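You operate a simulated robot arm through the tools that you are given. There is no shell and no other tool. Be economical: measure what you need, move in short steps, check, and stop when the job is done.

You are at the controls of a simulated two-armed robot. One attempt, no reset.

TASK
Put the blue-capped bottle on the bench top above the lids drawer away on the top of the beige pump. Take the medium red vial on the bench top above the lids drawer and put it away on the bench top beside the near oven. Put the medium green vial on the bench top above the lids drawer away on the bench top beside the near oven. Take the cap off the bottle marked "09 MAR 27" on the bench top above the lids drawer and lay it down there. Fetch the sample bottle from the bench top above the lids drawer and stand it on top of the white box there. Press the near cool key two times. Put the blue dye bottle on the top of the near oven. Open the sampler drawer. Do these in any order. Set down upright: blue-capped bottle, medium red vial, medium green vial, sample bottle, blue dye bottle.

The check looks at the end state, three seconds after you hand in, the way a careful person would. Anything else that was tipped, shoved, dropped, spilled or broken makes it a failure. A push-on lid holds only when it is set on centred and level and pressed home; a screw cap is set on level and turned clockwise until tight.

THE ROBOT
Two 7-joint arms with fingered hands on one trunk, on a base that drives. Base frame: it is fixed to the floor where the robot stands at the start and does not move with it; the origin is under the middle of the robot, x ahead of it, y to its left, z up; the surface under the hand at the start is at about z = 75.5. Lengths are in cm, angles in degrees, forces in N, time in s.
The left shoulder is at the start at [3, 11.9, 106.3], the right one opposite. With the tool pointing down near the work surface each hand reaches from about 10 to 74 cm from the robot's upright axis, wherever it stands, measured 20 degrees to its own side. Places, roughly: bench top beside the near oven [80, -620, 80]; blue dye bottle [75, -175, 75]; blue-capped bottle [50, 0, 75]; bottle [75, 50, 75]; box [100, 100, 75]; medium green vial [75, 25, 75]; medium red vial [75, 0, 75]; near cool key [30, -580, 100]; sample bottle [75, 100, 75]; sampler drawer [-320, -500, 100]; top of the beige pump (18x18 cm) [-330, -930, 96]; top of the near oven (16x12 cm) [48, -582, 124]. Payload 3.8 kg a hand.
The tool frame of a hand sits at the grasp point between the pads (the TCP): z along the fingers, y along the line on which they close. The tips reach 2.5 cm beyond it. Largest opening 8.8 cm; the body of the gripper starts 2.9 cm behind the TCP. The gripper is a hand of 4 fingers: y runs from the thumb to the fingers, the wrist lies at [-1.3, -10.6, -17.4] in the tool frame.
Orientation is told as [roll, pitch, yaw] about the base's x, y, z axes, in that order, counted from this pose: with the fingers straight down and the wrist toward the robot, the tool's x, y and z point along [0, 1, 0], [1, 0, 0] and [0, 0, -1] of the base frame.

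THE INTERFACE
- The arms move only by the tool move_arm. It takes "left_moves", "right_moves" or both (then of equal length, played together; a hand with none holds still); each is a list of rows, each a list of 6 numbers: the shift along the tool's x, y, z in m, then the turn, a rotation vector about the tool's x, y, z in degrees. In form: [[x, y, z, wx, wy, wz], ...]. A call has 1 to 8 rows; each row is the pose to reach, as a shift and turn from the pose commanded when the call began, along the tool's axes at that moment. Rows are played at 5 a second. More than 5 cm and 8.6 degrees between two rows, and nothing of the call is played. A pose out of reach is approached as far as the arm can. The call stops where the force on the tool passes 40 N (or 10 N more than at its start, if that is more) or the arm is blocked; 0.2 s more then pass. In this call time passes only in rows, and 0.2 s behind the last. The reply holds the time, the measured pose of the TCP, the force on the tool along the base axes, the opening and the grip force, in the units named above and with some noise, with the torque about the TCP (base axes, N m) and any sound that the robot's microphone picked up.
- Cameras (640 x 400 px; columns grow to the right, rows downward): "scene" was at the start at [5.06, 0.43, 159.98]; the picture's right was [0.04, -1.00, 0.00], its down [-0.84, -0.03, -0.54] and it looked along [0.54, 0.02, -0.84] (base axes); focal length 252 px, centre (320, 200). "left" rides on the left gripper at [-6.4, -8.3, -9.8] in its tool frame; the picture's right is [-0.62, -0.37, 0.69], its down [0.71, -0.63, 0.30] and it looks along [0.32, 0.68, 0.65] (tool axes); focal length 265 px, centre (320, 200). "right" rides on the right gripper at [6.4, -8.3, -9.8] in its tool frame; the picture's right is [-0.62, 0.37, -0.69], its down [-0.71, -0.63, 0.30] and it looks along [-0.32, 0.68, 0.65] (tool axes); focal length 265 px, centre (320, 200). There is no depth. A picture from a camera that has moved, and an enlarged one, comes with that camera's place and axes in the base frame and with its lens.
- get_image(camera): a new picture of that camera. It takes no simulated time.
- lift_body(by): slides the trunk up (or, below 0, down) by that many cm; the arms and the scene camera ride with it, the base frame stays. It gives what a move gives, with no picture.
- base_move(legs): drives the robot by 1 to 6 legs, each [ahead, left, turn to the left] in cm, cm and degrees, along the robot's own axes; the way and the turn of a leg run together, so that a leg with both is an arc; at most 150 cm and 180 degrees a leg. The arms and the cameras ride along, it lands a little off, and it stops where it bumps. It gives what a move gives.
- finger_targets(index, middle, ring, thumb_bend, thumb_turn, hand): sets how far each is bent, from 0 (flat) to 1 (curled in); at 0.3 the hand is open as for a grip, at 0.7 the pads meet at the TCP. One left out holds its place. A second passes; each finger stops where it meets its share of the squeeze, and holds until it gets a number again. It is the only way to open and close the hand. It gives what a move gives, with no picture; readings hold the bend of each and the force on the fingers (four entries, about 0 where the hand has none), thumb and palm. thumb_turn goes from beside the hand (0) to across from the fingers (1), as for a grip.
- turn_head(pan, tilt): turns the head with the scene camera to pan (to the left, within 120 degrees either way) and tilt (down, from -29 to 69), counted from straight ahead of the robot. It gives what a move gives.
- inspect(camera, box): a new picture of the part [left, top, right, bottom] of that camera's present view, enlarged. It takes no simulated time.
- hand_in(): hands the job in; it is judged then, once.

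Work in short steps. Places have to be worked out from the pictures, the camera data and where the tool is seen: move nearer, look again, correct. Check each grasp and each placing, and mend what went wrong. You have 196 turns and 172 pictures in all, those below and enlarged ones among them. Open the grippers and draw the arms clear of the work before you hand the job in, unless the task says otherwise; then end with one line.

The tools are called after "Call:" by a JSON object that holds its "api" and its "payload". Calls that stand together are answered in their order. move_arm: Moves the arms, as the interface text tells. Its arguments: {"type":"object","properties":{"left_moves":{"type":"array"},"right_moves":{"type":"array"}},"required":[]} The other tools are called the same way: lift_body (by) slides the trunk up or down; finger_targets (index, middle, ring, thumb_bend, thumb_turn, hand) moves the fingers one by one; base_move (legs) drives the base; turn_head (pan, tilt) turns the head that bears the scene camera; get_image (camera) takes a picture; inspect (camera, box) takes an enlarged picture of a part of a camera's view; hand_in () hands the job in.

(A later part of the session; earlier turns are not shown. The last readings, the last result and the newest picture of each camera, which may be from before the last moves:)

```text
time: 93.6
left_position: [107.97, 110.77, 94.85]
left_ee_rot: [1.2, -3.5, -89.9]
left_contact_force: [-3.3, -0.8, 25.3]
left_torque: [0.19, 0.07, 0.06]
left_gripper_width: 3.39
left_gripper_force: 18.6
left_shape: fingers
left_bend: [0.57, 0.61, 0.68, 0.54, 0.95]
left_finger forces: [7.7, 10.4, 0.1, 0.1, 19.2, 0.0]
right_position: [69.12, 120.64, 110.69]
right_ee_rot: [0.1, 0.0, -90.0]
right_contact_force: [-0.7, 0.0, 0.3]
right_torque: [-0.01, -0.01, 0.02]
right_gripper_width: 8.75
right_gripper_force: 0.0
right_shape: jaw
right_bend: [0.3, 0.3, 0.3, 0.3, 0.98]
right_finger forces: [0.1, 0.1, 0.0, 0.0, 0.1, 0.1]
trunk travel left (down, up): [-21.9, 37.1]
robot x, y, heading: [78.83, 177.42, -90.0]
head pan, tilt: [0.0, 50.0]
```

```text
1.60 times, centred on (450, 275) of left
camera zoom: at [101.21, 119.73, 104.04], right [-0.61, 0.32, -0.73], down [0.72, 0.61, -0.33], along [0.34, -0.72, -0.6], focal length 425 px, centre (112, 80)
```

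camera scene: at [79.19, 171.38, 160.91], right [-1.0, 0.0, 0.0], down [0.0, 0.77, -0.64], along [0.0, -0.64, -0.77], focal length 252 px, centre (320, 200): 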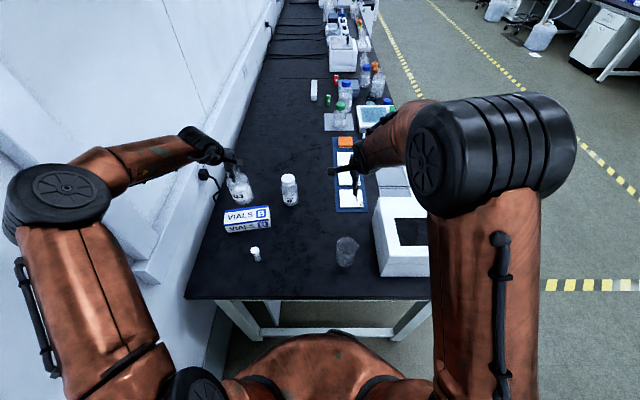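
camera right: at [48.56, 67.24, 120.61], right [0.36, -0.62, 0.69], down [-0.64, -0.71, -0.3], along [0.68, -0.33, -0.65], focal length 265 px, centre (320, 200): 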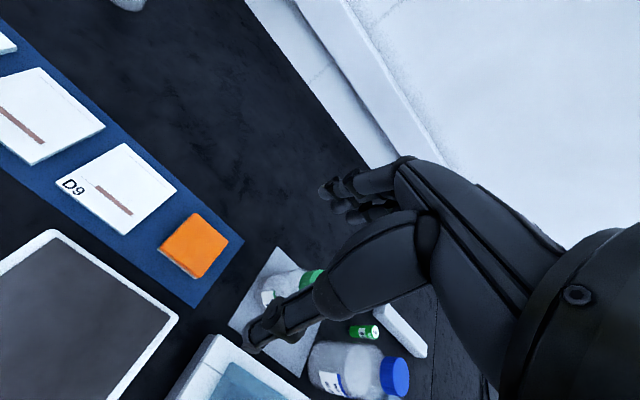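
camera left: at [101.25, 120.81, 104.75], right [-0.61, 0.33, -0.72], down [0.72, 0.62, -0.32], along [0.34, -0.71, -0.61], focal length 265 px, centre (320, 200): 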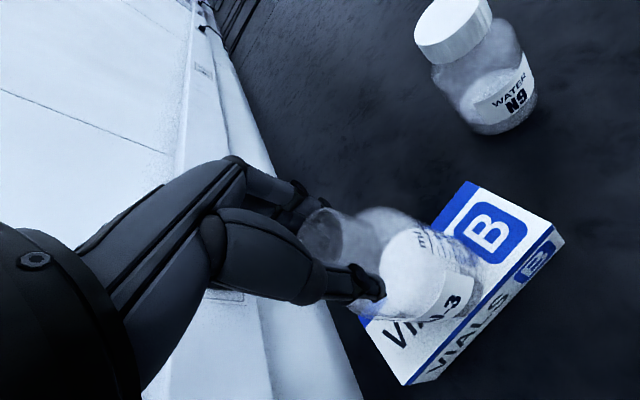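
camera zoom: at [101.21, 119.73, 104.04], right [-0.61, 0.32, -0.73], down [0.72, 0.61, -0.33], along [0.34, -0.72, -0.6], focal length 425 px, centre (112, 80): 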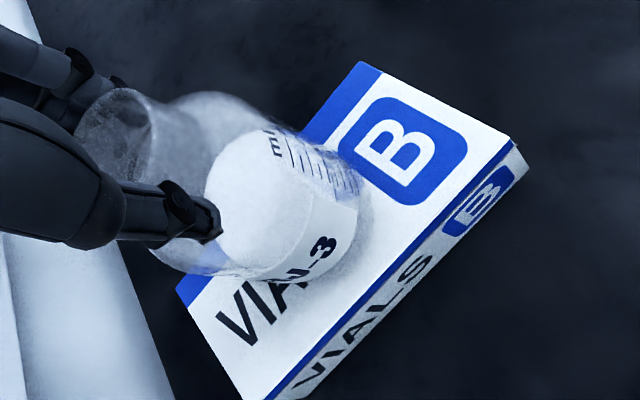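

Contact reached (25 N); the base now sits ~0.7 cm too far back. I raise slightly, correct and set it down more gently.

Call:
{"api": "move_arm", "payload": {"left_moves": [[0.0, 0.0, -0.013, 0, 0, 0], [0.0, -0.007, -0.013, 0, 0, 0], [0.0, -0.007, -0.009, 0, 0, 0], [0.0, -0.007, -0.007, 0, 0, 0]]}}

Call:
{"api": "inspect", "payload": {"camera": "scene", "box": [190, 150, 290, 240]}}

```text
time: 94.6
left_position: [108.09, 111.63, 94.92]
left_ee_rot: [1.3, -2.9, -89.8]
left_contact_force: [1.5, 2.6, 8.1]
left_torque: [0.09, -0.06, 0.02]
left_gripper_width: 3.36
left_gripper_force: 14.8
left_shape: fingers
left_bend: [0.58, 0.62, 0.68, 0.54, 0.96]
left_finger forces: [5.9, 8.4, 0.1, 0.0, 14.9, 0.0]
right_position: [69.27, 120.63, 110.77]
right_ee_rot: [0.0, 0.0, -90.0]
right_contact_force: [0.4, 0.2, -0.3]
right_torque: [0.01, 0.02, 0.03]
right_gripper_width: 8.74
right_gripper_force: 0.1
right_shape: jaw
right_bend: [0.3, 0.3, 0.3, 0.3, 0.98]
right_finger forces: [0.1, 0.1, 0.1, 0.1, 0.1, 0.0]
trunk travel left (down, up): [-21.9, 37.1]
robot x, y, heading: [79.05, 177.27, -89.9]
head pan, tilt: [0.0, 50.0]
```

```text
4.44 times, centred on (240, 195) of scene
camera zoom: at [79.03, 171.58, 160.93], right [-1.0, 0.0, 0.0], down [0.0, 0.77, -0.64], along [0.0, -0.64, -0.77], focal length 1121 px, centre (676, 222)
```

zoom: 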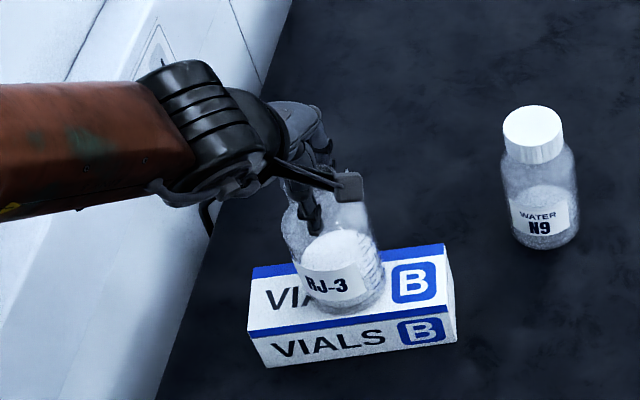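

Centred now with 8 N of contact. I release gently.

Call:
{"api": "finger_targets", "payload": {"hand": "left", "index": 0.48, "middle": 0.48, "ring": 0.48, "thumb_bend": 0.44}}

Call:
{"api": "finger_targets", "payload": {"hand": "left", "index": 0.35, "middle": 0.35, "ring": 0.35, "thumb_bend": 0.35}}

Call:
{"api": "inspect", "payload": {"camera": "scene", "box": [190, 150, 290, 240]}}

```text
time: 95.6
left_position: [108.07, 111.57, 94.81]
left_ee_rot: [1.2, -2.7, -89.8]
left_contact_force: [-0.5, -0.7, 0.6]
left_torque: [-0.02, -0.01, 0.01]
left_gripper_width: 5.03
left_gripper_force: 0.0
left_shape: fingers
left_bend: [0.48, 0.48, 0.48, 0.44, 0.97]
left_finger forces: [0.0, 0.1, 0.1, 0.0, 0.0, 0.0]
right_position: [69.28, 120.43, 110.69]
right_ee_rot: [0.1, -0.1, -90.0]
right_contact_force: [-0.4, -0.1, -0.5]
right_torque: [0.0, -0.02, 0.0]
right_gripper_width: 8.74
right_gripper_force: 0.1
right_shape: jaw
right_bend: [0.3, 0.3, 0.3, 0.3, 0.98]
right_finger forces: [0.1, 0.0, 0.1, 0.0, 0.1, 0.1]
trunk travel left (down, up): [-21.9, 37.1]
robot x, y, heading: [79.11, 176.9, -90.1]
head pan, tilt: [0.0, 50.0]
```

```text
time: 96.6
left_position: [107.92, 111.48, 94.78]
left_ee_rot: [1.3, -2.7, -89.8]
left_contact_force: [0.3, -0.1, -0.6]
left_torque: [-0.02, -0.01, -0.01]
left_gripper_width: 7.39
left_gripper_force: 0.1
left_shape: fingers
left_bend: [0.35, 0.35, 0.35, 0.35, 0.97]
left_finger forces: [0.1, 0.0, 0.0, 0.1, 0.0, 0.1]
right_position: [69.28, 120.43, 110.69]
right_ee_rot: [0.0, 0.0, -90.0]
right_contact_force: [0.0, -0.8, 0.4]
right_torque: [0.02, 0.01, -0.01]
right_gripper_width: 8.77
right_gripper_force: 0.0
right_shape: jaw
right_bend: [0.3, 0.3, 0.3, 0.3, 0.98]
right_finger forces: [0.0, 0.0, 0.1, 0.0, 0.0, 0.0]
trunk travel left (down, up): [-21.9, 37.1]
robot x, y, heading: [78.93, 177.16, -90.0]
head pan, tilt: [0.0, 50.0]
```

```text
4.44 times, centred on (240, 195) of scene
camera zoom: at [79.06, 171.41, 160.92], right [-1.0, 0.0, 0.0], down [0.0, 0.77, -0.64], along [0.0, -0.64, -0.77], focal length 1121 px, centre (676, 222)
```

zoom: 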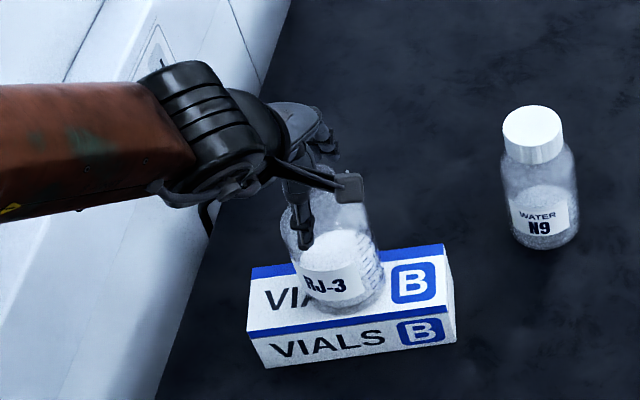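

The bottle stands on the box. I raise the hand straight up and away toward the robot's front, correcting the tilt.

Call:
{"api": "move_arm", "payload": {"left_moves": [[0, 0, -0.02, 0, 0, 0], [0, 0, -0.05, 0, 0, 0], [0, 0, -0.1, 0, 0, 0], [0, 0, -0.14, 3, -1.5, 0], [-0.045, 0, -0.16, 3, -1.5, 0], [-0.09, -0.01, -0.165, 3, -1.5, 0], [-0.13, -0.02, -0.165, 3, -1.5, 0]]}}

Call:
{"api": "inspect", "payload": {"camera": "scene", "box": [190, 150, 290, 240]}}

```text
time: 98.2
left_position: [94.79, 114.44, 111.09]
left_ee_rot: [-0.2, 0.2, -89.8]
left_contact_force: [-0.1, 0.5, 0.4]
left_torque: [-0.01, -0.02, 0.0]
left_gripper_width: 7.41
left_gripper_force: 0.1
left_shape: fingers
left_bend: [0.35, 0.35, 0.35, 0.35, 0.97]
left_finger forces: [0.1, 0.1, 0.1, 0.0, 0.0, 0.0]
right_position: [69.18, 120.52, 110.7]
right_ee_rot: [0.1, 0.1, -89.9]
right_contact_force: [0.1, 0.1, -0.1]
right_torque: [0.01, -0.03, 0.02]
right_gripper_width: 8.76
right_gripper_force: 0.0
right_shape: jaw
right_bend: [0.3, 0.3, 0.3, 0.3, 0.98]
right_finger forces: [0.1, 0.0, 0.0, 0.0, 0.0, 0.0]
trunk travel left (down, up): [-21.9, 37.1]
robot x, y, heading: [78.92, 177.0, -89.8]
head pan, tilt: [0.0, 50.0]
```

```text
4.44 times, centred on (240, 195) of scene
camera zoom: at [78.91, 171.4, 160.91], right [-1.0, 0.0, 0.0], down [0.0, 0.77, -0.64], along [0.0, -0.64, -0.77], focal length 1121 px, centre (676, 222)
```

zoom: 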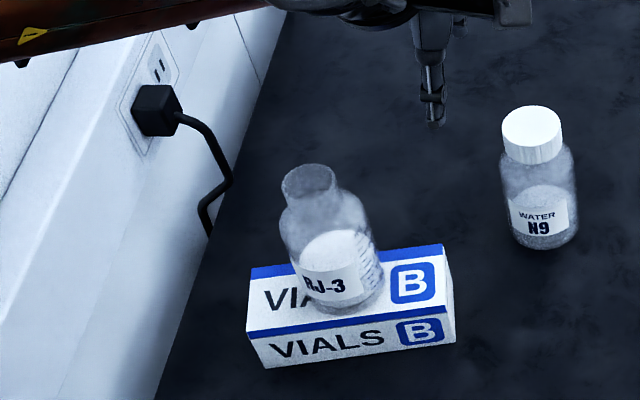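

The sample bottle stands upright on the box. I drive back to the front of the bench for the two vials.

Call:
{"api": "base_move", "payload": {"legs": [[0, -79, 0], [0, 0, 90], [0, -120, 0], [0, -50, 0], [7, 0, 0]]}}

Call:
{"api": "get_image", "payload": {"camera": "scene"}}

Call:
{"api": "get_image", "payload": {"camera": "right"}}

Call:
{"api": "get_image", "payload": {"camera": "left"}}

```text
time: 110.4
left_position: [64.93, 100.39, 111.02]
left_ee_rot: [0.0, 0.1, 1.8]
left_contact_force: [0.9, -0.7, 0.8]
left_torque: [0.03, -0.02, -0.01]
left_gripper_width: 7.39
left_gripper_force: 0.1
left_shape: fingers
left_bend: [0.35, 0.35, 0.35, 0.35, 0.97]
left_finger forces: [0.1, 0.0, 0.0, 0.0, 0.0, 0.0]
right_position: [59.45, 74.77, 110.66]
right_ee_rot: [0.3, 0.0, 1.5]
right_contact_force: [0.3, -0.9, -0.2]
right_torque: [0.02, -0.04, -0.01]
right_gripper_width: 8.79
right_gripper_force: 0.1
right_shape: jaw
right_bend: [0.3, 0.3, 0.3, 0.3, 0.98]
right_finger forces: [0.1, 0.1, 0.0, 0.0, 0.0, 0.0]
trunk travel left (down, up): [-21.9, 37.1]
robot x, y, heading: [2.81, 83.16, 1.5]
head pan, tilt: [0.0, 50.0]
stopped in leg 3: the robot was blocked; the commanded pose is now the measured one
```

```text
91 pictures are left
camera scene: at [8.49, 82.98, 160.92], right [0.03, -1.0, 0.0], down [-0.77, -0.02, -0.64], along [0.64, 0.02, -0.77], focal length 252 px, centre (320, 200)
```

scene: 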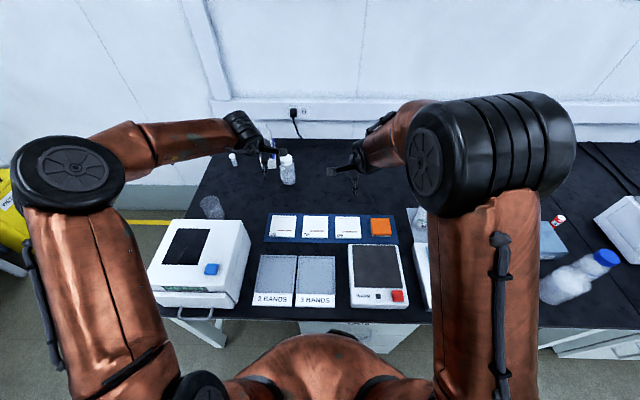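

```text
90 pictures are left
camera right: at [51.04, 80.91, 120.66], right [0.38, -0.61, 0.69], down [-0.61, -0.73, -0.31], along [0.69, -0.3, -0.66], focal length 265 px, centre (320, 200)
```

right: 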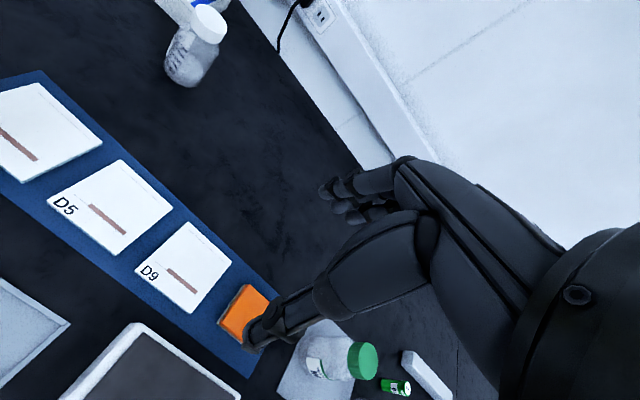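

```text
89 pictures are left
camera left: at [56.79, 93.76, 121.01], right [-0.35, -0.63, -0.69], down [-0.65, 0.69, -0.3], along [0.67, 0.35, -0.66], focal length 265 px, centre (320, 200)
```

left: 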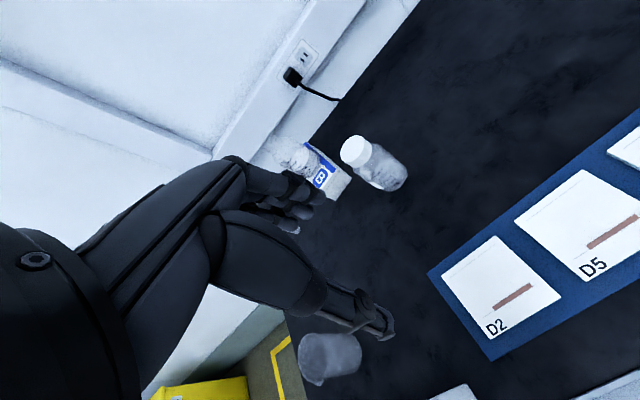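

The base brushed the drawer fronts at x≈2.8; I back off 4 cm, straighten and continue.

Call:
{"api": "base_move", "payload": {"legs": [[-4, 0, -1.5], [0, -75, 0]]}}

Call:
{"api": "get_image", "payload": {"camera": "scene"}}

```text
time: 114.9
left_position: [61.77, 26.08, 111.01]
left_ee_rot: [-0.2, 0.2, 0.8]
left_contact_force: [-0.5, 0.1, -0.6]
left_torque: [0.0, 0.02, 0.01]
left_gripper_width: 7.4
left_gripper_force: 0.0
left_shape: fingers
left_bend: [0.35, 0.35, 0.35, 0.35, 0.97]
left_finger forces: [0.1, 0.0, 0.1, 0.1, 0.0, 0.0]
right_position: [55.88, 0.45, 110.73]
right_ee_rot: [0.1, 0.0, 0.8]
right_contact_force: [-0.6, -0.8, -0.8]
right_torque: [-0.01, -0.02, 0.0]
right_gripper_width: 8.75
right_gripper_force: 0.1
right_shape: jaw
right_bend: [0.3, 0.3, 0.3, 0.3, 0.98]
right_finger forces: [0.1, 0.0, 0.0, 0.0, 0.1, 0.2]
trunk travel left (down, up): [-21.9, 37.1]
robot x, y, heading: [-0.61, 9.41, 0.5]
head pan, tilt: [0.0, 50.0]
```

```text
88 pictures are left
camera scene: at [5.13, 9.69, 160.92], right [0.01, -1.0, 0.0], down [-0.77, -0.01, -0.64], along [0.64, 0.01, -0.77], focal length 252 px, centre (320, 200)
```

scene: 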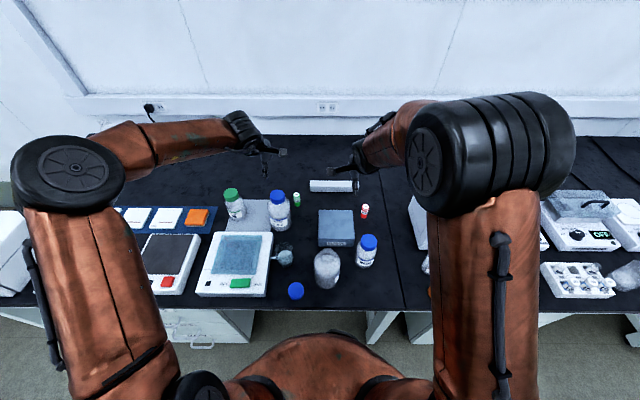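

Call:
{"api": "inspect", "payload": {"camera": "scene", "box": [270, 170, 390, 240]}}

Call:
{"api": "get_image", "payload": {"camera": "right"}}

Call:
{"api": "get_image", "payload": {"camera": "left"}}

```text
5.33 times, centred on (330, 205) of scene
camera zoom: at [5.13, 9.69, 160.92], right [0.01, -1.0, 0.0], down [-0.77, -0.01, -0.64], along [0.64, 0.01, -0.77], focal length 1346 px, centre (267, 173)
```

zoom: 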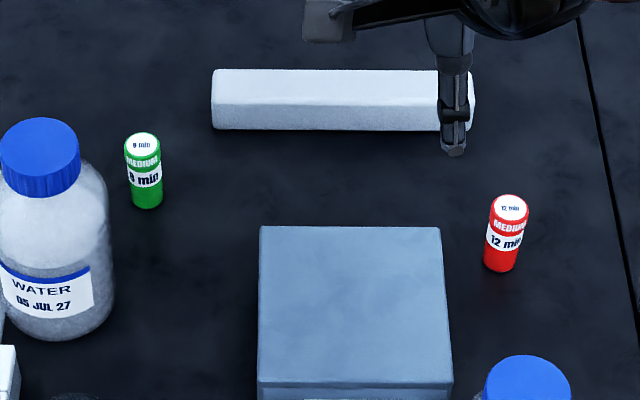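

```text
86 pictures are left
camera right: at [47.57, 6.82, 120.59], right [0.38, -0.62, 0.69], down [-0.62, -0.72, -0.3], along [0.69, -0.32, -0.65], focal length 265 px, centre (320, 200)
```

right: 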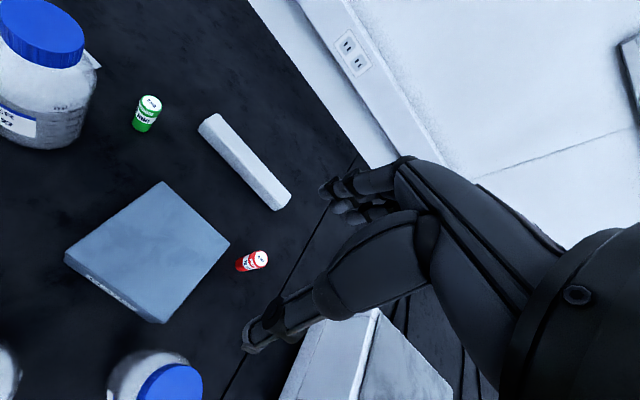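

```text
85 pictures are left
camera left: at [53.56, 19.58, 120.87], right [-0.36, -0.63, -0.69], down [-0.64, 0.7, -0.3], along [0.68, 0.33, -0.66], focal length 265 px, centre (320, 200)
```

left: 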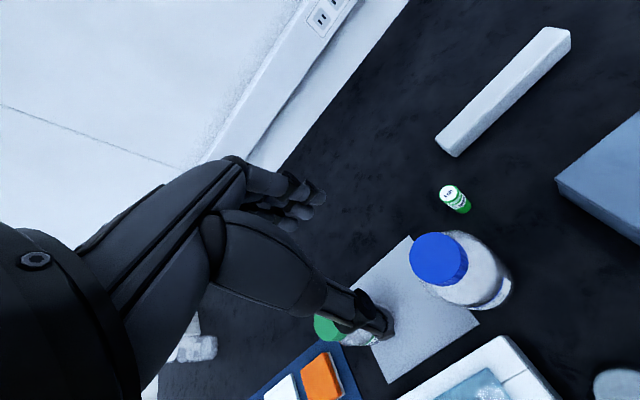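

Vial tops: green about [74.6, 20.5, 81.3], red about [68.6, -8.1, 81.3]. The green one is at the edge of reach, so I try to creep 4 cm ahead.

Call:
{"api": "base_move", "payload": {"legs": [[4, 0, -0.5]]}}

```text
time: 115.8
left_position: [66.07, 25.59, 110.8]
left_ee_rot: [-0.2, 0.3, 0.4]
left_contact_force: [0.1, 0.0, -0.2]
left_torque: [0.0, 0.03, 0.02]
left_gripper_width: 7.37
left_gripper_force: 0.0
left_shape: fingers
left_bend: [0.35, 0.35, 0.35, 0.35, 0.97]
left_finger forces: [0.0, 0.1, 0.0, 0.0, 0.0, 0.1]
right_position: [59.98, 0.18, 110.48]
right_ee_rot: [-0.1, 0.0, 0.3]
right_contact_force: [0.4, 0.0, -0.1]
right_torque: [-0.03, 0.04, -0.02]
right_gripper_width: 8.77
right_gripper_force: 0.1
right_shape: jaw
right_bend: [0.3, 0.3, 0.3, 0.3, 0.98]
right_finger forces: [0.0, 0.0, 0.0, 0.0, 0.0, 0.0]
trunk travel left (down, up): [-21.9, 37.1]
robot x, y, heading: [3.48, 9.67, 0.3]
head pan, tilt: [0.0, 50.0]
```

No bump here; I creep a bit further.

Call:
{"api": "base_move", "payload": {"legs": [[4, 0, 0]]}}

```text
time: 116.7
left_position: [69.95, 25.63, 110.88]
left_ee_rot: [-0.2, 0.3, 0.4]
left_contact_force: [-0.2, 0.6, -0.3]
left_torque: [0.02, 0.01, -0.01]
left_gripper_width: 7.39
left_gripper_force: 0.1
left_shape: fingers
left_bend: [0.35, 0.35, 0.35, 0.35, 0.97]
left_finger forces: [0.1, 0.1, 0.0, 0.0, 0.0, 0.1]
right_position: [63.94, 0.27, 110.61]
right_ee_rot: [0.2, 0.1, 0.3]
right_contact_force: [0.3, 0.7, 0.1]
right_torque: [0.03, 0.03, 0.0]
right_gripper_width: 8.78
right_gripper_force: 0.1
right_shape: jaw
right_bend: [0.3, 0.3, 0.3, 0.3, 0.98]
right_finger forces: [0.0, 0.0, 0.1, 0.0, 0.0, 0.0]
trunk travel left (down, up): [-21.9, 37.1]
robot x, y, heading: [6.99, 9.53, 0.1]
head pan, tilt: [0.0, 50.0]
```

I now stand at x≈7. I bring both hands over the vials: the left turned 45° so that its wrist clears the JUL bottle, the right straight over the red one.

Call:
{"api": "move_arm", "payload": {"left_moves": [[-0.008, 0.008, 0.0, 0, 0, -7.5], [-0.017, 0.016, 0.0, 0, 0, -15], [-0.025, 0.024, 0.02, 0, 0, -22.5], [-0.034, 0.032, 0.05, 0, 0, -30], [-0.042, 0.04, 0.08, 0, 0, -37.5], [-0.051, 0.047, 0.11, 0, 0, -45]], "right_moves": [[-0.014, 0.008, 0.0, 0, 0, 0], [-0.028, 0.016, 0.02, 0, 0, 0], [-0.042, 0.024, 0.04, 0, 0, 0], [-0.056, 0.032, 0.06, 0, 0, 0], [-0.07, 0.04, 0.08, 0, 0, 0], [-0.084, 0.047, 0.11, 0, 0, 0]]}}

Call:
{"api": "get_image", "payload": {"camera": "left"}}

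Call:
{"api": "get_image", "payload": {"camera": "right"}}

```text
time: 118.1
left_position: [74.53, 20.7, 99.84]
left_ee_rot: [0.1, 0.3, 45.6]
left_contact_force: [-0.2, -1.4, -0.1]
left_torque: [0.03, 0.0, -0.02]
left_gripper_width: 7.39
left_gripper_force: 0.1
left_shape: fingers
left_bend: [0.35, 0.35, 0.35, 0.35, 0.97]
left_finger forces: [0.0, 0.0, 0.1, 0.0, 0.0, 0.0]
right_position: [68.52, -8.32, 99.66]
right_ee_rot: [0.0, 0.0, 0.4]
right_contact_force: [0.3, -0.3, -1.0]
right_torque: [-0.01, -0.01, 0.02]
right_gripper_width: 8.78
right_gripper_force: 0.0
right_shape: jaw
right_bend: [0.3, 0.3, 0.3, 0.3, 0.98]
right_finger forces: [0.0, 0.0, 0.0, 0.0, 0.0, 0.1]
trunk travel left (down, up): [-21.9, 37.1]
robot x, y, heading: [7.28, 9.32, 0.2]
head pan, tilt: [0.0, 50.0]
```

```text
84 pictures are left
camera left: at [73.44, 10.28, 109.68], right [0.18, -0.7, -0.69], down [-0.95, 0.05, -0.3], along [0.24, 0.71, -0.66], focal length 265 px, centre (320, 200)
```

left: 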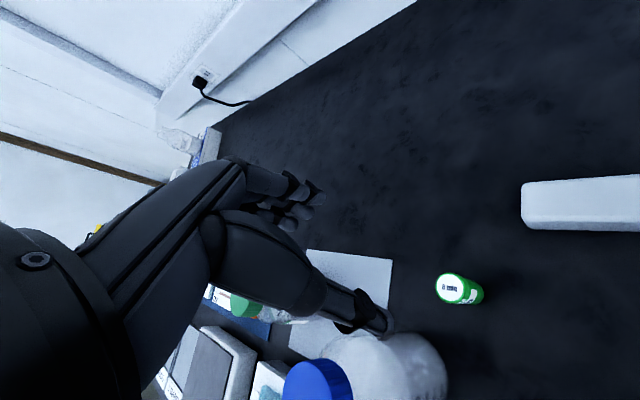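

```text
83 pictures are left
camera right: at [60.26, -1.87, 109.6], right [0.37, -0.62, 0.69], down [-0.63, -0.72, -0.3], along [0.68, -0.32, -0.66], focal length 265 px, centre (320, 200)
```

right: 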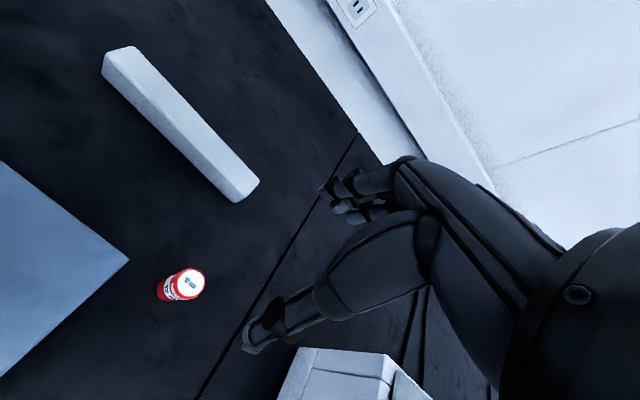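

Both are well aligned. I lower both hands to the vials.

Call:
{"api": "move_arm", "payload": {"left_moves": [[0.002, -0.006, 0.045, 0, 0, 0], [0.002, -0.006, 0.09, 0, 0, 0], [0.002, -0.006, 0.135, 0, 0, 0], [0.002, -0.006, 0.17, 0, 0, 0]], "right_moves": [[0.003, -0.003, 0.045, 0, 0, 0], [0.003, -0.003, 0.09, 0, 0, 0], [0.003, -0.003, 0.135, 0, 0, 0], [0.003, -0.003, 0.17, 0, 0, 0]]}}

Call:
{"api": "get_image", "payload": {"camera": "left"}}

Call:
{"api": "get_image", "payload": {"camera": "right"}}

Call:
{"api": "get_image", "payload": {"camera": "scene"}}

```text
time: 119.1
left_position: [73.77, 20.16, 82.78]
left_ee_rot: [0.0, 0.4, 45.5]
left_contact_force: [-0.6, -0.3, -0.7]
left_torque: [-0.02, -0.04, -0.03]
left_gripper_width: 7.39
left_gripper_force: 0.0
left_shape: fingers
left_bend: [0.35, 0.35, 0.35, 0.35, 0.97]
left_finger forces: [0.0, 0.1, 0.0, 0.1, 0.0, 0.1]
right_position: [68.07, -7.87, 82.43]
right_ee_rot: [0.2, 0.1, 0.1]
right_contact_force: [-0.8, 0.0, -0.3]
right_torque: [0.0, -0.01, 0.0]
right_gripper_width: 8.78
right_gripper_force: 0.2
right_shape: jaw
right_bend: [0.3, 0.3, 0.3, 0.3, 0.98]
right_finger forces: [0.0, 0.1, 0.0, 0.0, 0.1, 0.0]
trunk travel left (down, up): [-21.9, 37.1]
robot x, y, heading: [7.35, 9.55, -0.2]
head pan, tilt: [0.0, 50.0]
```

```text
82 pictures are left
camera left: at [72.56, 9.8, 92.79], right [0.18, -0.7, -0.69], down [-0.95, 0.05, -0.3], along [0.25, 0.71, -0.66], focal length 265 px, centre (320, 200)
```

left: 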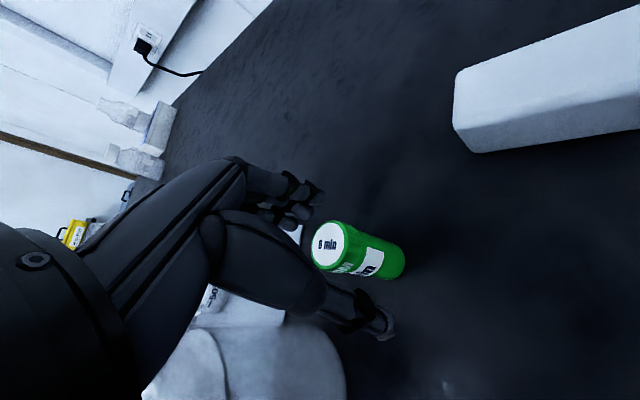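

```text
81 pictures are left
camera right: at [59.85, -1.38, 92.4], right [0.37, -0.62, 0.69], down [-0.63, -0.72, -0.3], along [0.68, -0.32, -0.65], focal length 265 px, centre (320, 200)
```

right: 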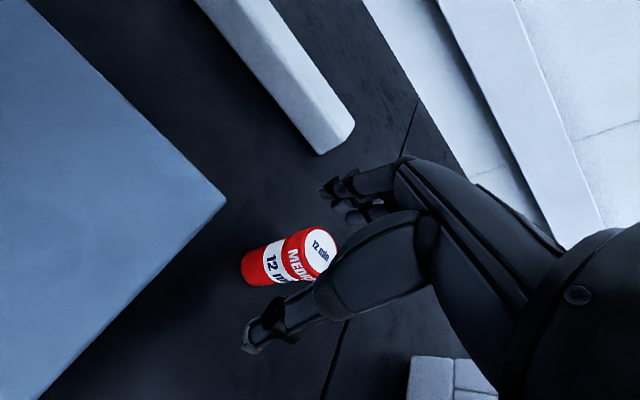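

```text
80 pictures are left
camera scene: at [13.14, 9.7, 160.91], right [0.0, -1.0, 0.0], down [-0.77, 0.0, -0.64], along [0.64, 0.0, -0.77], focal length 252 px, centre (320, 200)
```

scene: 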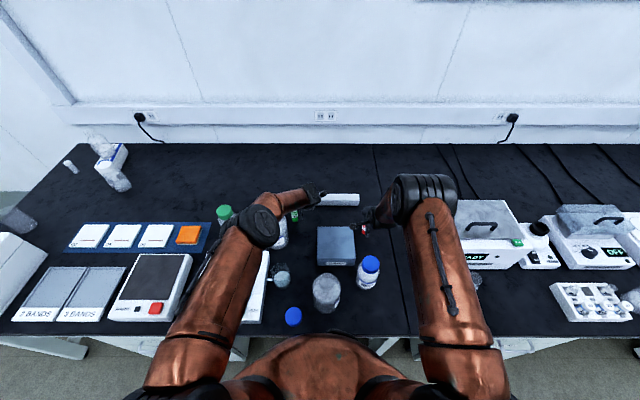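

Well centred. I lower the last 2.6 cm and close both hands.

Call:
{"api": "move_arm", "payload": {"left_moves": [[0, 0, 0.014, 0, 0, 0], [0, 0, 0.027, 0, 0, 0]], "right_moves": [[0, 0, 0.013, 0, 0, 0], [0, 0, 0.024, 0, 0, 0]]}}

Call:
{"api": "finger_targets", "payload": {"hand": "left", "index": 0.7, "middle": 0.7, "ring": 0.7, "thumb_bend": 0.68}}

Call:
{"api": "finger_targets", "payload": {"hand": "right", "index": 0.7, "middle": 0.7, "ring": 0.7, "thumb_bend": 0.68}}

Call:
{"api": "get_image", "payload": {"camera": "left"}}

Call:
{"api": "get_image", "payload": {"camera": "right"}}

```text
time: 119.7
left_position: [73.77, 20.19, 80.29]
left_ee_rot: [0.0, 0.3, 45.4]
left_contact_force: [-0.5, 0.2, -0.9]
left_torque: [0.0, 0.0, 0.01]
left_gripper_width: 7.37
left_gripper_force: 0.0
left_shape: fingers
left_bend: [0.35, 0.35, 0.35, 0.35, 0.97]
left_finger forces: [0.0, 0.0, 0.0, 0.0, 0.1, 0.1]
right_position: [68.16, -7.81, 80.21]
right_ee_rot: [0.1, 0.0, 0.2]
right_contact_force: [0.1, -0.3, 0.7]
right_torque: [0.0, 0.01, 0.0]
right_gripper_width: 8.78
right_gripper_force: 0.2
right_shape: jaw
right_bend: [0.3, 0.3, 0.3, 0.3, 0.98]
right_finger forces: [0.0, 0.0, 0.0, 0.0, 0.0, 0.0]
trunk travel left (down, up): [-21.9, 37.1]
robot x, y, heading: [7.42, 9.6, 0.0]
head pan, tilt: [0.0, 50.0]
```

```text
time: 120.7
left_position: [73.78, 20.29, 80.37]
left_ee_rot: [0.0, 0.2, 45.5]
left_contact_force: [0.0, 0.4, -0.7]
left_torque: [-0.02, -0.01, 0.01]
left_gripper_width: 1.86
left_gripper_force: 7.4
left_shape: fingers
left_bend: [0.62, 0.67, 0.7, 0.61, 0.97]
left_finger forces: [4.5, 2.2, 0.0, 0.0, 6.7, 0.0]
right_position: [68.14, -7.8, 80.13]
right_ee_rot: [0.1, 0.1, 0.3]
right_contact_force: [-0.3, -0.1, 0.8]
right_torque: [0.0, -0.03, -0.03]
right_gripper_width: 8.77
right_gripper_force: 0.1
right_shape: jaw
right_bend: [0.3, 0.3, 0.3, 0.3, 0.98]
right_finger forces: [0.1, 0.1, 0.1, 0.0, 0.0, 0.0]
trunk travel left (down, up): [-21.9, 37.1]
robot x, y, heading: [7.48, 9.61, 0.0]
head pan, tilt: [0.0, 50.0]
```

```text
time: 121.7
left_position: [73.77, 20.35, 80.35]
left_ee_rot: [0.0, 0.2, 45.4]
left_contact_force: [-0.9, 0.6, 0.0]
left_torque: [0.03, 0.01, -0.01]
left_gripper_width: 1.83
left_gripper_force: 7.3
left_shape: fingers
left_bend: [0.62, 0.67, 0.7, 0.61, 0.97]
left_finger forces: [4.6, 2.2, 0.1, 0.1, 6.6, 0.0]
right_position: [68.17, -7.83, 80.16]
right_ee_rot: [0.1, 0.2, 0.3]
right_contact_force: [-0.3, -0.2, -0.1]
right_torque: [0.03, 0.02, 0.04]
right_gripper_width: 1.59
right_gripper_force: 6.4
right_shape: fingers
right_bend: [0.64, 0.66, 0.7, 0.61, 0.96]
right_finger forces: [3.1, 3.6, 0.0, 0.0, 6.6, 0.0]
trunk travel left (down, up): [-21.9, 37.1]
robot x, y, heading: [7.24, 9.57, 0.5]
head pan, tilt: [0.0, 50.0]
```

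```text
79 pictures are left
camera left: at [72.55, 9.86, 90.18], right [0.18, -0.7, -0.69], down [-0.95, 0.05, -0.3], along [0.25, 0.71, -0.66], focal length 265 px, centre (320, 200)
```

left: 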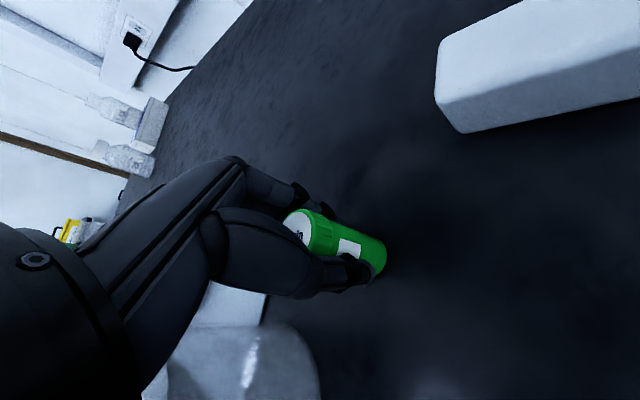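

```text
78 pictures are left
camera right: at [59.87, -1.44, 90.07], right [0.37, -0.62, 0.69], down [-0.63, -0.72, -0.3], along [0.68, -0.32, -0.65], focal length 265 px, centre (320, 200)
```

right: 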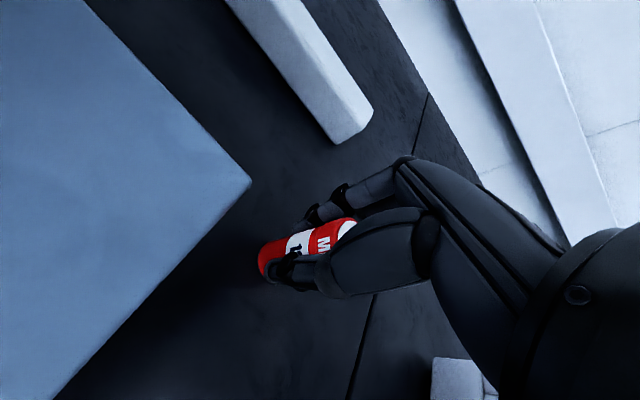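

Both vials are held. I lift them clear and check.

Call:
{"api": "move_arm", "payload": {"left_moves": [[0, 0, -0.02, 0, 0, 0], [0, 0, -0.06, 0, 0, 0], [0, 0, -0.1, 0, 0, 0], [0, 0, -0.15, 0, 0, 0], [0, 0, -0.2, 0, 0, 0], [0, 0, -0.25, 0, 0, 0]], "right_moves": [[0, 0, -0.02, 0, 0, 0], [0, 0, -0.06, 0, 0, 0], [0, 0, -0.1, 0, 0, 0], [0, 0, -0.15, 0, 0, 0], [0, 0, -0.2, 0, 0, 0], [0, 0, -0.25, 0, 0, 0]]}}

Call:
{"api": "base_move", "payload": {"legs": [[-70, 0, 0], [0, -150, 0], [0, -150, 0], [0, -150, 0], [0, -120, 0]]}}

Call:
{"api": "turn_head", "payload": {"pan": 0, "tilt": 30}}

Call:
{"api": "get_image", "payload": {"camera": "scene"}}

```text
time: 123.1
left_position: [73.73, 20.14, 105.29]
left_ee_rot: [0.1, 0.3, 45.3]
left_contact_force: [-0.9, -0.6, -0.1]
left_torque: [-0.01, -0.05, 0.01]
left_gripper_width: 1.83
left_gripper_force: 6.4
left_shape: fingers
left_bend: [0.62, 0.67, 0.7, 0.61, 0.97]
left_finger forces: [4.4, 2.2, 0.0, 0.0, 6.7, 0.0]
right_position: [68.16, -7.78, 105.33]
right_ee_rot: [0.1, 0.0, 0.2]
right_contact_force: [-0.3, 0.5, -0.9]
right_torque: [0.0, -0.01, 0.01]
right_gripper_width: 1.58
right_gripper_force: 5.8
right_shape: fingers
right_bend: [0.64, 0.66, 0.7, 0.61, 0.96]
right_finger forces: [3.0, 3.3, 0.1, 0.1, 6.5, 0.0]
trunk travel left (down, up): [-21.9, 37.1]
robot x, y, heading: [7.54, 9.6, 0.1]
head pan, tilt: [0.0, 50.0]
```

```text
time: 153.5
left_position: [4.39, -548.09, 105.3]
left_ee_rot: [0.0, 0.4, 43.9]
left_contact_force: [0.9, -0.4, -0.5]
left_torque: [-0.04, 0.0, 0.01]
left_gripper_width: 1.83
left_gripper_force: 7.3
left_shape: fingers
left_bend: [0.62, 0.67, 0.7, 0.61, 0.97]
left_finger forces: [4.4, 2.2, 0.1, 0.1, 6.6, 0.1]
right_position: [-1.95, -575.87, 105.37]
right_ee_rot: [0.1, 0.1, -1.4]
right_contact_force: [-0.7, 0.0, -1.7]
right_torque: [0.02, 0.01, 0.02]
right_gripper_width: 1.57
right_gripper_force: 6.2
right_shape: fingers
right_bend: [0.64, 0.66, 0.7, 0.61, 0.96]
right_finger forces: [3.0, 3.4, 0.0, 0.0, 6.5, 0.0]
trunk travel left (down, up): [-21.9, 37.1]
robot x, y, heading: [-62.43, -556.52, -1.5]
head pan, tilt: [0.0, 50.0]
```

```text
time: 154.3
left_position: [4.4, -548.01, 105.31]
left_ee_rot: [0.1, 0.3, 43.9]
left_contact_force: [-0.5, 0.6, -0.6]
left_torque: [-0.01, -0.01, -0.02]
left_gripper_width: 1.86
left_gripper_force: 6.6
left_shape: fingers
left_bend: [0.62, 0.67, 0.7, 0.61, 0.97]
left_finger forces: [4.5, 2.3, 0.0, 0.0, 6.5, 0.0]
right_position: [-1.89, -575.88, 105.28]
right_ee_rot: [0.0, 0.1, -1.4]
right_contact_force: [0.7, -0.6, -0.3]
right_torque: [0.0, -0.01, -0.01]
right_gripper_width: 1.55
right_gripper_force: 6.4
right_shape: fingers
right_bend: [0.64, 0.66, 0.7, 0.61, 0.96]
right_finger forces: [3.0, 3.4, 0.0, 0.1, 6.4, 0.1]
trunk travel left (down, up): [-21.9, 37.1]
robot x, y, heading: [-62.39, -556.71, -1.6]
head pan, tilt: [0.0, 30.0]
```

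```text
77 pictures are left
camera scene: at [-55.32, -556.72, 163.86], right [-0.03, -1.0, 0.0], down [-0.5, 0.01, -0.87], along [0.87, -0.02, -0.5], focal length 252 px, centre (320, 200)
```

scene: 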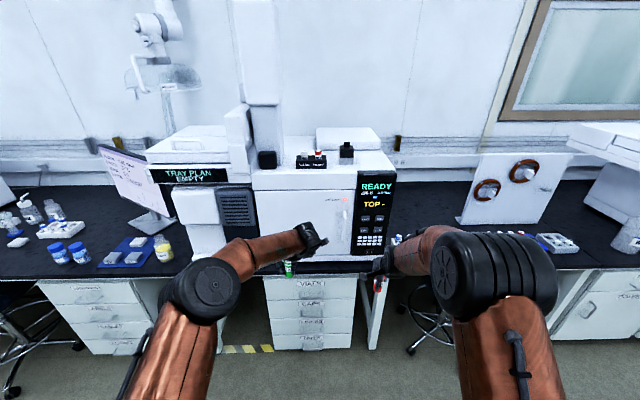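

I see the near oven (a GC) with its key panel. I take an enlarged look at the panel and the bench space beside it.

Call:
{"api": "inspect", "payload": {"camera": "scene", "box": [335, 160, 415, 265]}}

Call:
{"api": "inspect", "payload": {"camera": "scene", "box": [240, 110, 620, 300]}}

```text
3.81 times, centred on (375, 212) of scene
camera zoom: at [-55.32, -556.72, 163.86], right [-0.03, -1.0, 0.0], down [-0.5, 0.01, -0.87], along [0.87, -0.02, -0.5], focal length 961 px, centre (110, 152)
```

zoom: 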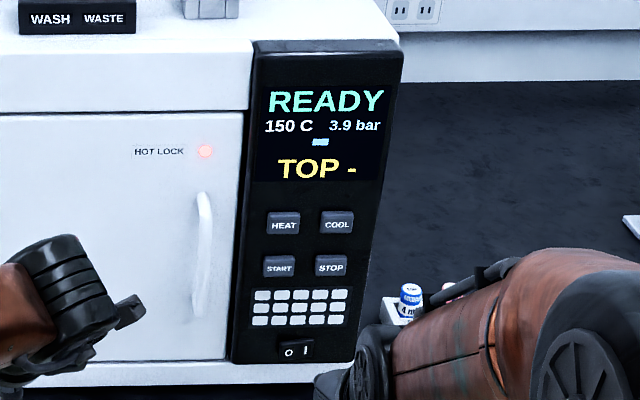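

```text
1.68 times, centred on (430, 205) of scene
camera zoom: at [-55.32, -556.72, 163.86], right [-0.03, -1.0, 0.0], down [-0.5, 0.01, -0.87], along [0.87, -0.02, -0.5], focal length 425 px, centre (135, 192)
```

zoom: 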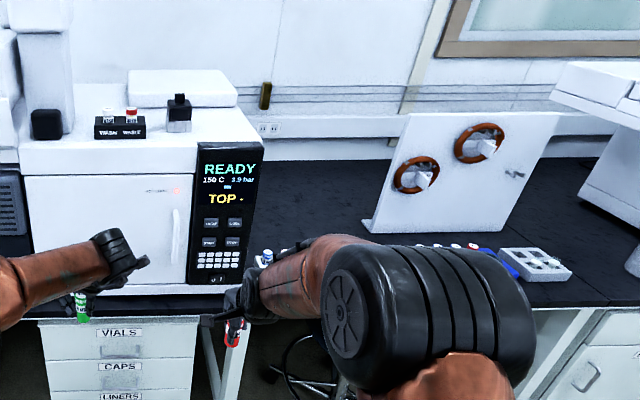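

The COOL key is near [30, -583, 106]. The free bench area lies right of the oven (y ≈ -595 to -640). I drive to face it and look down.

Call:
{"api": "base_move", "payload": {"legs": [[0, -62, 1.6], [28, 0, 0]]}}

Call:
{"api": "turn_head", "payload": {"pan": 0, "tilt": 40}}

Call:
{"api": "get_image", "payload": {"camera": "scene"}}

```text
time: 159.3
left_position: [31.66, -607.01, 105.15]
left_ee_rot: [0.0, 0.3, 45.6]
left_contact_force: [0.1, -1.2, -1.6]
left_torque: [0.01, -0.01, 0.0]
left_gripper_width: 1.85
left_gripper_force: 6.4
left_shape: fingers
left_bend: [0.62, 0.67, 0.7, 0.61, 0.97]
left_finger forces: [4.4, 2.2, 0.0, 0.0, 6.6, 0.0]
right_position: [26.39, -635.02, 105.21]
right_ee_rot: [0.2, 0.1, 0.4]
right_contact_force: [0.0, 0.1, -0.6]
right_torque: [0.0, 0.05, -0.01]
right_gripper_width: 1.57
right_gripper_force: 6.4
right_shape: fingers
right_bend: [0.64, 0.66, 0.7, 0.61, 0.96]
right_finger forces: [3.0, 3.5, 0.1, 0.1, 6.4, 0.1]
trunk travel left (down, up): [-21.9, 37.1]
robot x, y, heading: [-34.82, -617.17, 0.3]
head pan, tilt: [0.0, 30.0]
```

```text
time: 160.0
left_position: [31.65, -607.15, 105.18]
left_ee_rot: [0.0, 0.3, 45.6]
left_contact_force: [-0.1, 1.1, -0.2]
left_torque: [-0.02, -0.01, 0.0]
left_gripper_width: 1.83
left_gripper_force: 7.0
left_shape: fingers
left_bend: [0.62, 0.67, 0.7, 0.61, 0.97]
left_finger forces: [4.5, 2.2, 0.0, 0.0, 6.6, 0.1]
right_position: [26.18, -635.0, 105.26]
right_ee_rot: [0.1, -0.1, 0.4]
right_contact_force: [0.3, -0.5, -0.6]
right_torque: [-0.01, 0.0, 0.02]
right_gripper_width: 1.58
right_gripper_force: 6.9
right_shape: fingers
right_bend: [0.64, 0.66, 0.7, 0.61, 0.96]
right_finger forces: [2.9, 3.5, 0.0, 0.0, 6.4, 0.0]
trunk travel left (down, up): [-21.9, 37.1]
robot x, y, heading: [-34.87, -617.7, 0.2]
head pan, tilt: [0.0, 40.0]
```

```text
74 pictures are left
camera scene: at [-28.33, -617.52, 162.34], right [0.01, -1.0, 0.0], down [-0.64, 0.0, -0.77], along [0.77, 0.0, -0.64], focal length 252 px, centre (320, 200)
```

scene: 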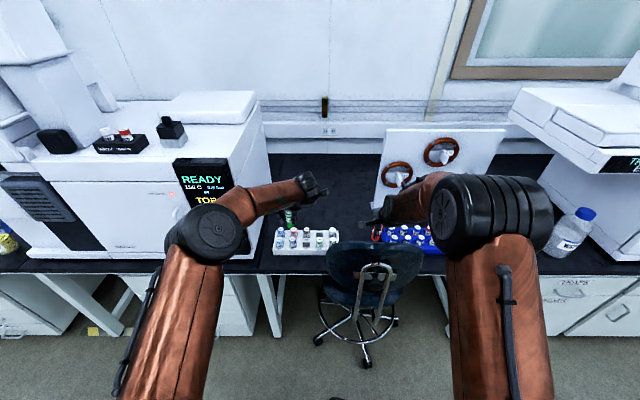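

A chair stands at x ≥ 19, y ≈ -620 to -665, and a vial rack occupies x ≈ 40–50. The free bench is behind the rack. I drive ahead only 24 cm to stay clear of the chair, and look again.

Call:
{"api": "base_move", "payload": {"legs": [[24, 0, 0]]}}

Call:
{"api": "turn_head", "payload": {"pan": 0, "tilt": 50}}

Call:
{"api": "get_image", "payload": {"camera": "scene"}}

Call:
{"api": "get_image", "payload": {"camera": "right"}}

```text
time: 161.8
left_position: [55.95, -606.95, 105.04]
left_ee_rot: [0.1, 0.4, 45.5]
left_contact_force: [1.0, 0.3, -1.5]
left_torque: [-0.02, -0.01, 0.01]
left_gripper_width: 1.83
left_gripper_force: 6.5
left_shape: fingers
left_bend: [0.62, 0.67, 0.7, 0.61, 0.97]
left_finger forces: [4.5, 2.1, 0.0, 0.0, 6.6, 0.0]
right_position: [50.46, -634.9, 105.15]
right_ee_rot: [0.1, 0.1, 0.4]
right_contact_force: [-0.9, 0.7, 0.7]
right_torque: [0.0, 0.02, -0.02]
right_gripper_width: 1.57
right_gripper_force: 6.6
right_shape: fingers
right_bend: [0.64, 0.66, 0.7, 0.61, 0.96]
right_finger forces: [3.0, 3.4, 0.0, 0.1, 6.3, 0.1]
trunk travel left (down, up): [-21.9, 37.1]
robot x, y, heading: [-10.97, -617.78, 0.2]
head pan, tilt: [0.0, 40.0]
```

```text
time: 162.6
left_position: [55.96, -607.04, 105.19]
left_ee_rot: [0.0, 0.3, 45.5]
left_contact_force: [0.5, 0.0, -0.5]
left_torque: [-0.02, -0.02, 0.0]
left_gripper_width: 1.87
left_gripper_force: 6.4
left_shape: fingers
left_bend: [0.62, 0.67, 0.7, 0.61, 0.97]
left_finger forces: [4.5, 2.2, 0.0, 0.0, 6.6, 0.1]
right_position: [50.48, -635.0, 105.32]
right_ee_rot: [0.1, 0.0, 0.2]
right_contact_force: [-0.8, 1.0, -0.2]
right_torque: [-0.01, -0.01, -0.02]
right_gripper_width: 1.54
right_gripper_force: 6.5
right_shape: fingers
right_bend: [0.64, 0.66, 0.7, 0.61, 0.96]
right_finger forces: [3.1, 3.5, 0.1, 0.0, 6.4, 0.1]
trunk travel left (down, up): [-21.9, 37.1]
robot x, y, heading: [-10.63, -617.59, 0.3]
head pan, tilt: [0.0, 50.0]
```

```text
73 pictures are left
camera scene: at [-4.85, -617.42, 160.92], right [0.0, -1.0, 0.0], down [-0.77, 0.0, -0.64], along [0.64, 0.0, -0.77], focal length 252 px, centre (320, 200)
```

scene: 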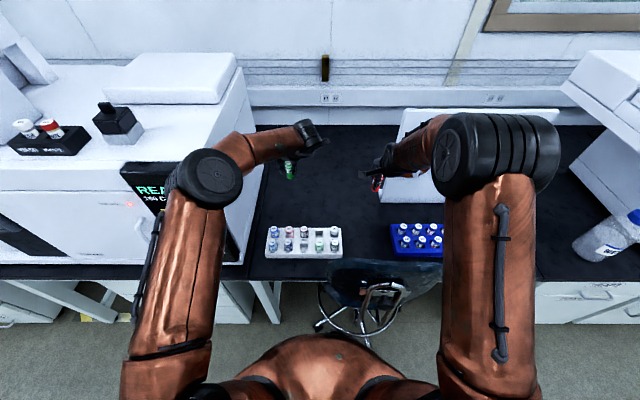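

```text
72 pictures are left
camera right: at [42.17, -628.58, 115.21], right [0.37, -0.62, 0.69], down [-0.63, -0.72, -0.3], along [0.69, -0.32, -0.65], focal length 265 px, centre (320, 200)
```

right: 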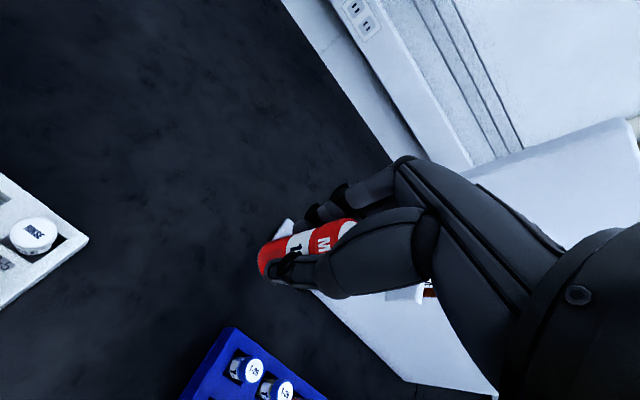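

The area behind the rack is free. I bring the red vial to about [57.5, -624] and lower it.

Call:
{"api": "move_arm", "payload": {"right_moves": [[0.037, 0.023, 0, 0, 0, 0], [0.074, 0.047, 0, 0, 0, 0], [0.11, 0.07, 0.01, 0, 0, 0], [0.11, 0.07, 0.06, 0, 0, 0], [0.11, 0.07, 0.11, 0, 0, 0], [0.11, 0.07, 0.16, 0, 0, 0], [0.11, 0.07, 0.2, 0, 0, 0], [0.11, 0.07, 0.23, 0, 0, 0]]}}

Call:
{"api": "get_image", "payload": {"camera": "right"}}

Call:
{"api": "inspect", "payload": {"camera": "scene", "box": [250, 130, 450, 270]}}

```text
time: 164.3
left_position: [55.96, -606.89, 105.19]
left_ee_rot: [0.0, 0.3, 45.5]
left_contact_force: [-0.1, -0.5, -0.6]
left_torque: [0.01, 0.05, 0.02]
left_gripper_width: 1.87
left_gripper_force: 6.4
left_shape: fingers
left_bend: [0.62, 0.67, 0.7, 0.61, 0.97]
left_finger forces: [4.5, 2.2, 0.1, 0.0, 6.6, 0.0]
right_position: [57.38, -623.76, 82.39]
right_ee_rot: [0.1, 0.0, 0.4]
right_contact_force: [-0.4, 0.1, -0.6]
right_torque: [0.0, 0.01, -0.01]
right_gripper_width: 1.56
right_gripper_force: 6.5
right_shape: fingers
right_bend: [0.65, 0.66, 0.7, 0.61, 0.96]
right_finger forces: [3.1, 3.4, 0.1, 0.0, 6.2, 0.0]
trunk travel left (down, up): [-21.9, 37.1]
robot x, y, heading: [-10.98, -617.54, 0.2]
head pan, tilt: [0.0, 50.0]
```

```text
71 pictures are left
camera right: at [49.08, -617.41, 92.29], right [0.37, -0.62, 0.69], down [-0.63, -0.72, -0.3], along [0.69, -0.32, -0.65], focal length 265 px, centre (320, 200)
```

right: 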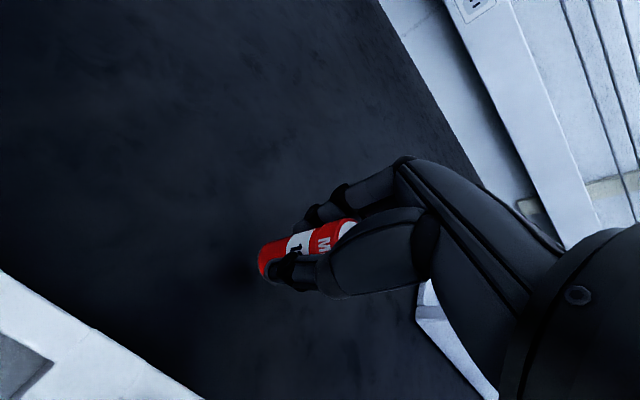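

```text
2.86 times, centred on (350, 200) of scene
camera zoom: at [-4.78, -617.42, 160.91], right [0.0, -1.0, 0.0], down [-0.77, 0.0, -0.64], along [0.64, 0.0, -0.77], focal length 721 px, centre (234, 200)
```

zoom: 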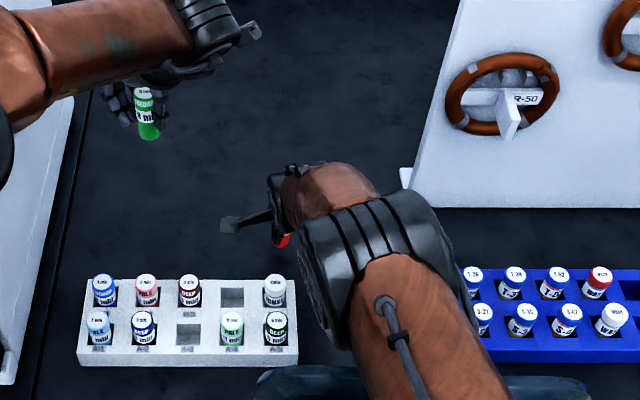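

Clear. I lower the red vial to the bench.

Call:
{"api": "move_arm", "payload": {"right_moves": [[0, 0, 0.01, 0, 0, 0], [0, 0, 0.017, 0, 0, 0], [0, 0, 0.022, 0, 0, 0]]}}

```text
time: 165.2
left_position: [56.05, -607.04, 105.32]
left_ee_rot: [0.1, 0.2, 45.5]
left_contact_force: [-0.4, 0.1, 0.4]
left_torque: [0.0, 0.0, -0.01]
left_gripper_width: 1.84
left_gripper_force: 6.8
left_shape: fingers
left_bend: [0.62, 0.67, 0.7, 0.61, 0.97]
left_finger forces: [4.5, 2.2, 0.0, 0.1, 6.5, 0.0]
right_position: [57.5, -623.8, 80.06]
right_ee_rot: [0.1, 0.2, 0.3]
right_contact_force: [0.0, 0.3, -0.4]
right_torque: [-0.01, 0.02, -0.04]
right_gripper_width: 1.54
right_gripper_force: 6.5
right_shape: fingers
right_bend: [0.65, 0.66, 0.7, 0.61, 0.96]
right_finger forces: [2.8, 3.4, 0.0, 0.0, 6.4, 0.0]
trunk travel left (down, up): [-21.9, 37.1]
robot x, y, heading: [-10.58, -617.58, 0.3]
head pan, tilt: [0.0, 50.0]
```

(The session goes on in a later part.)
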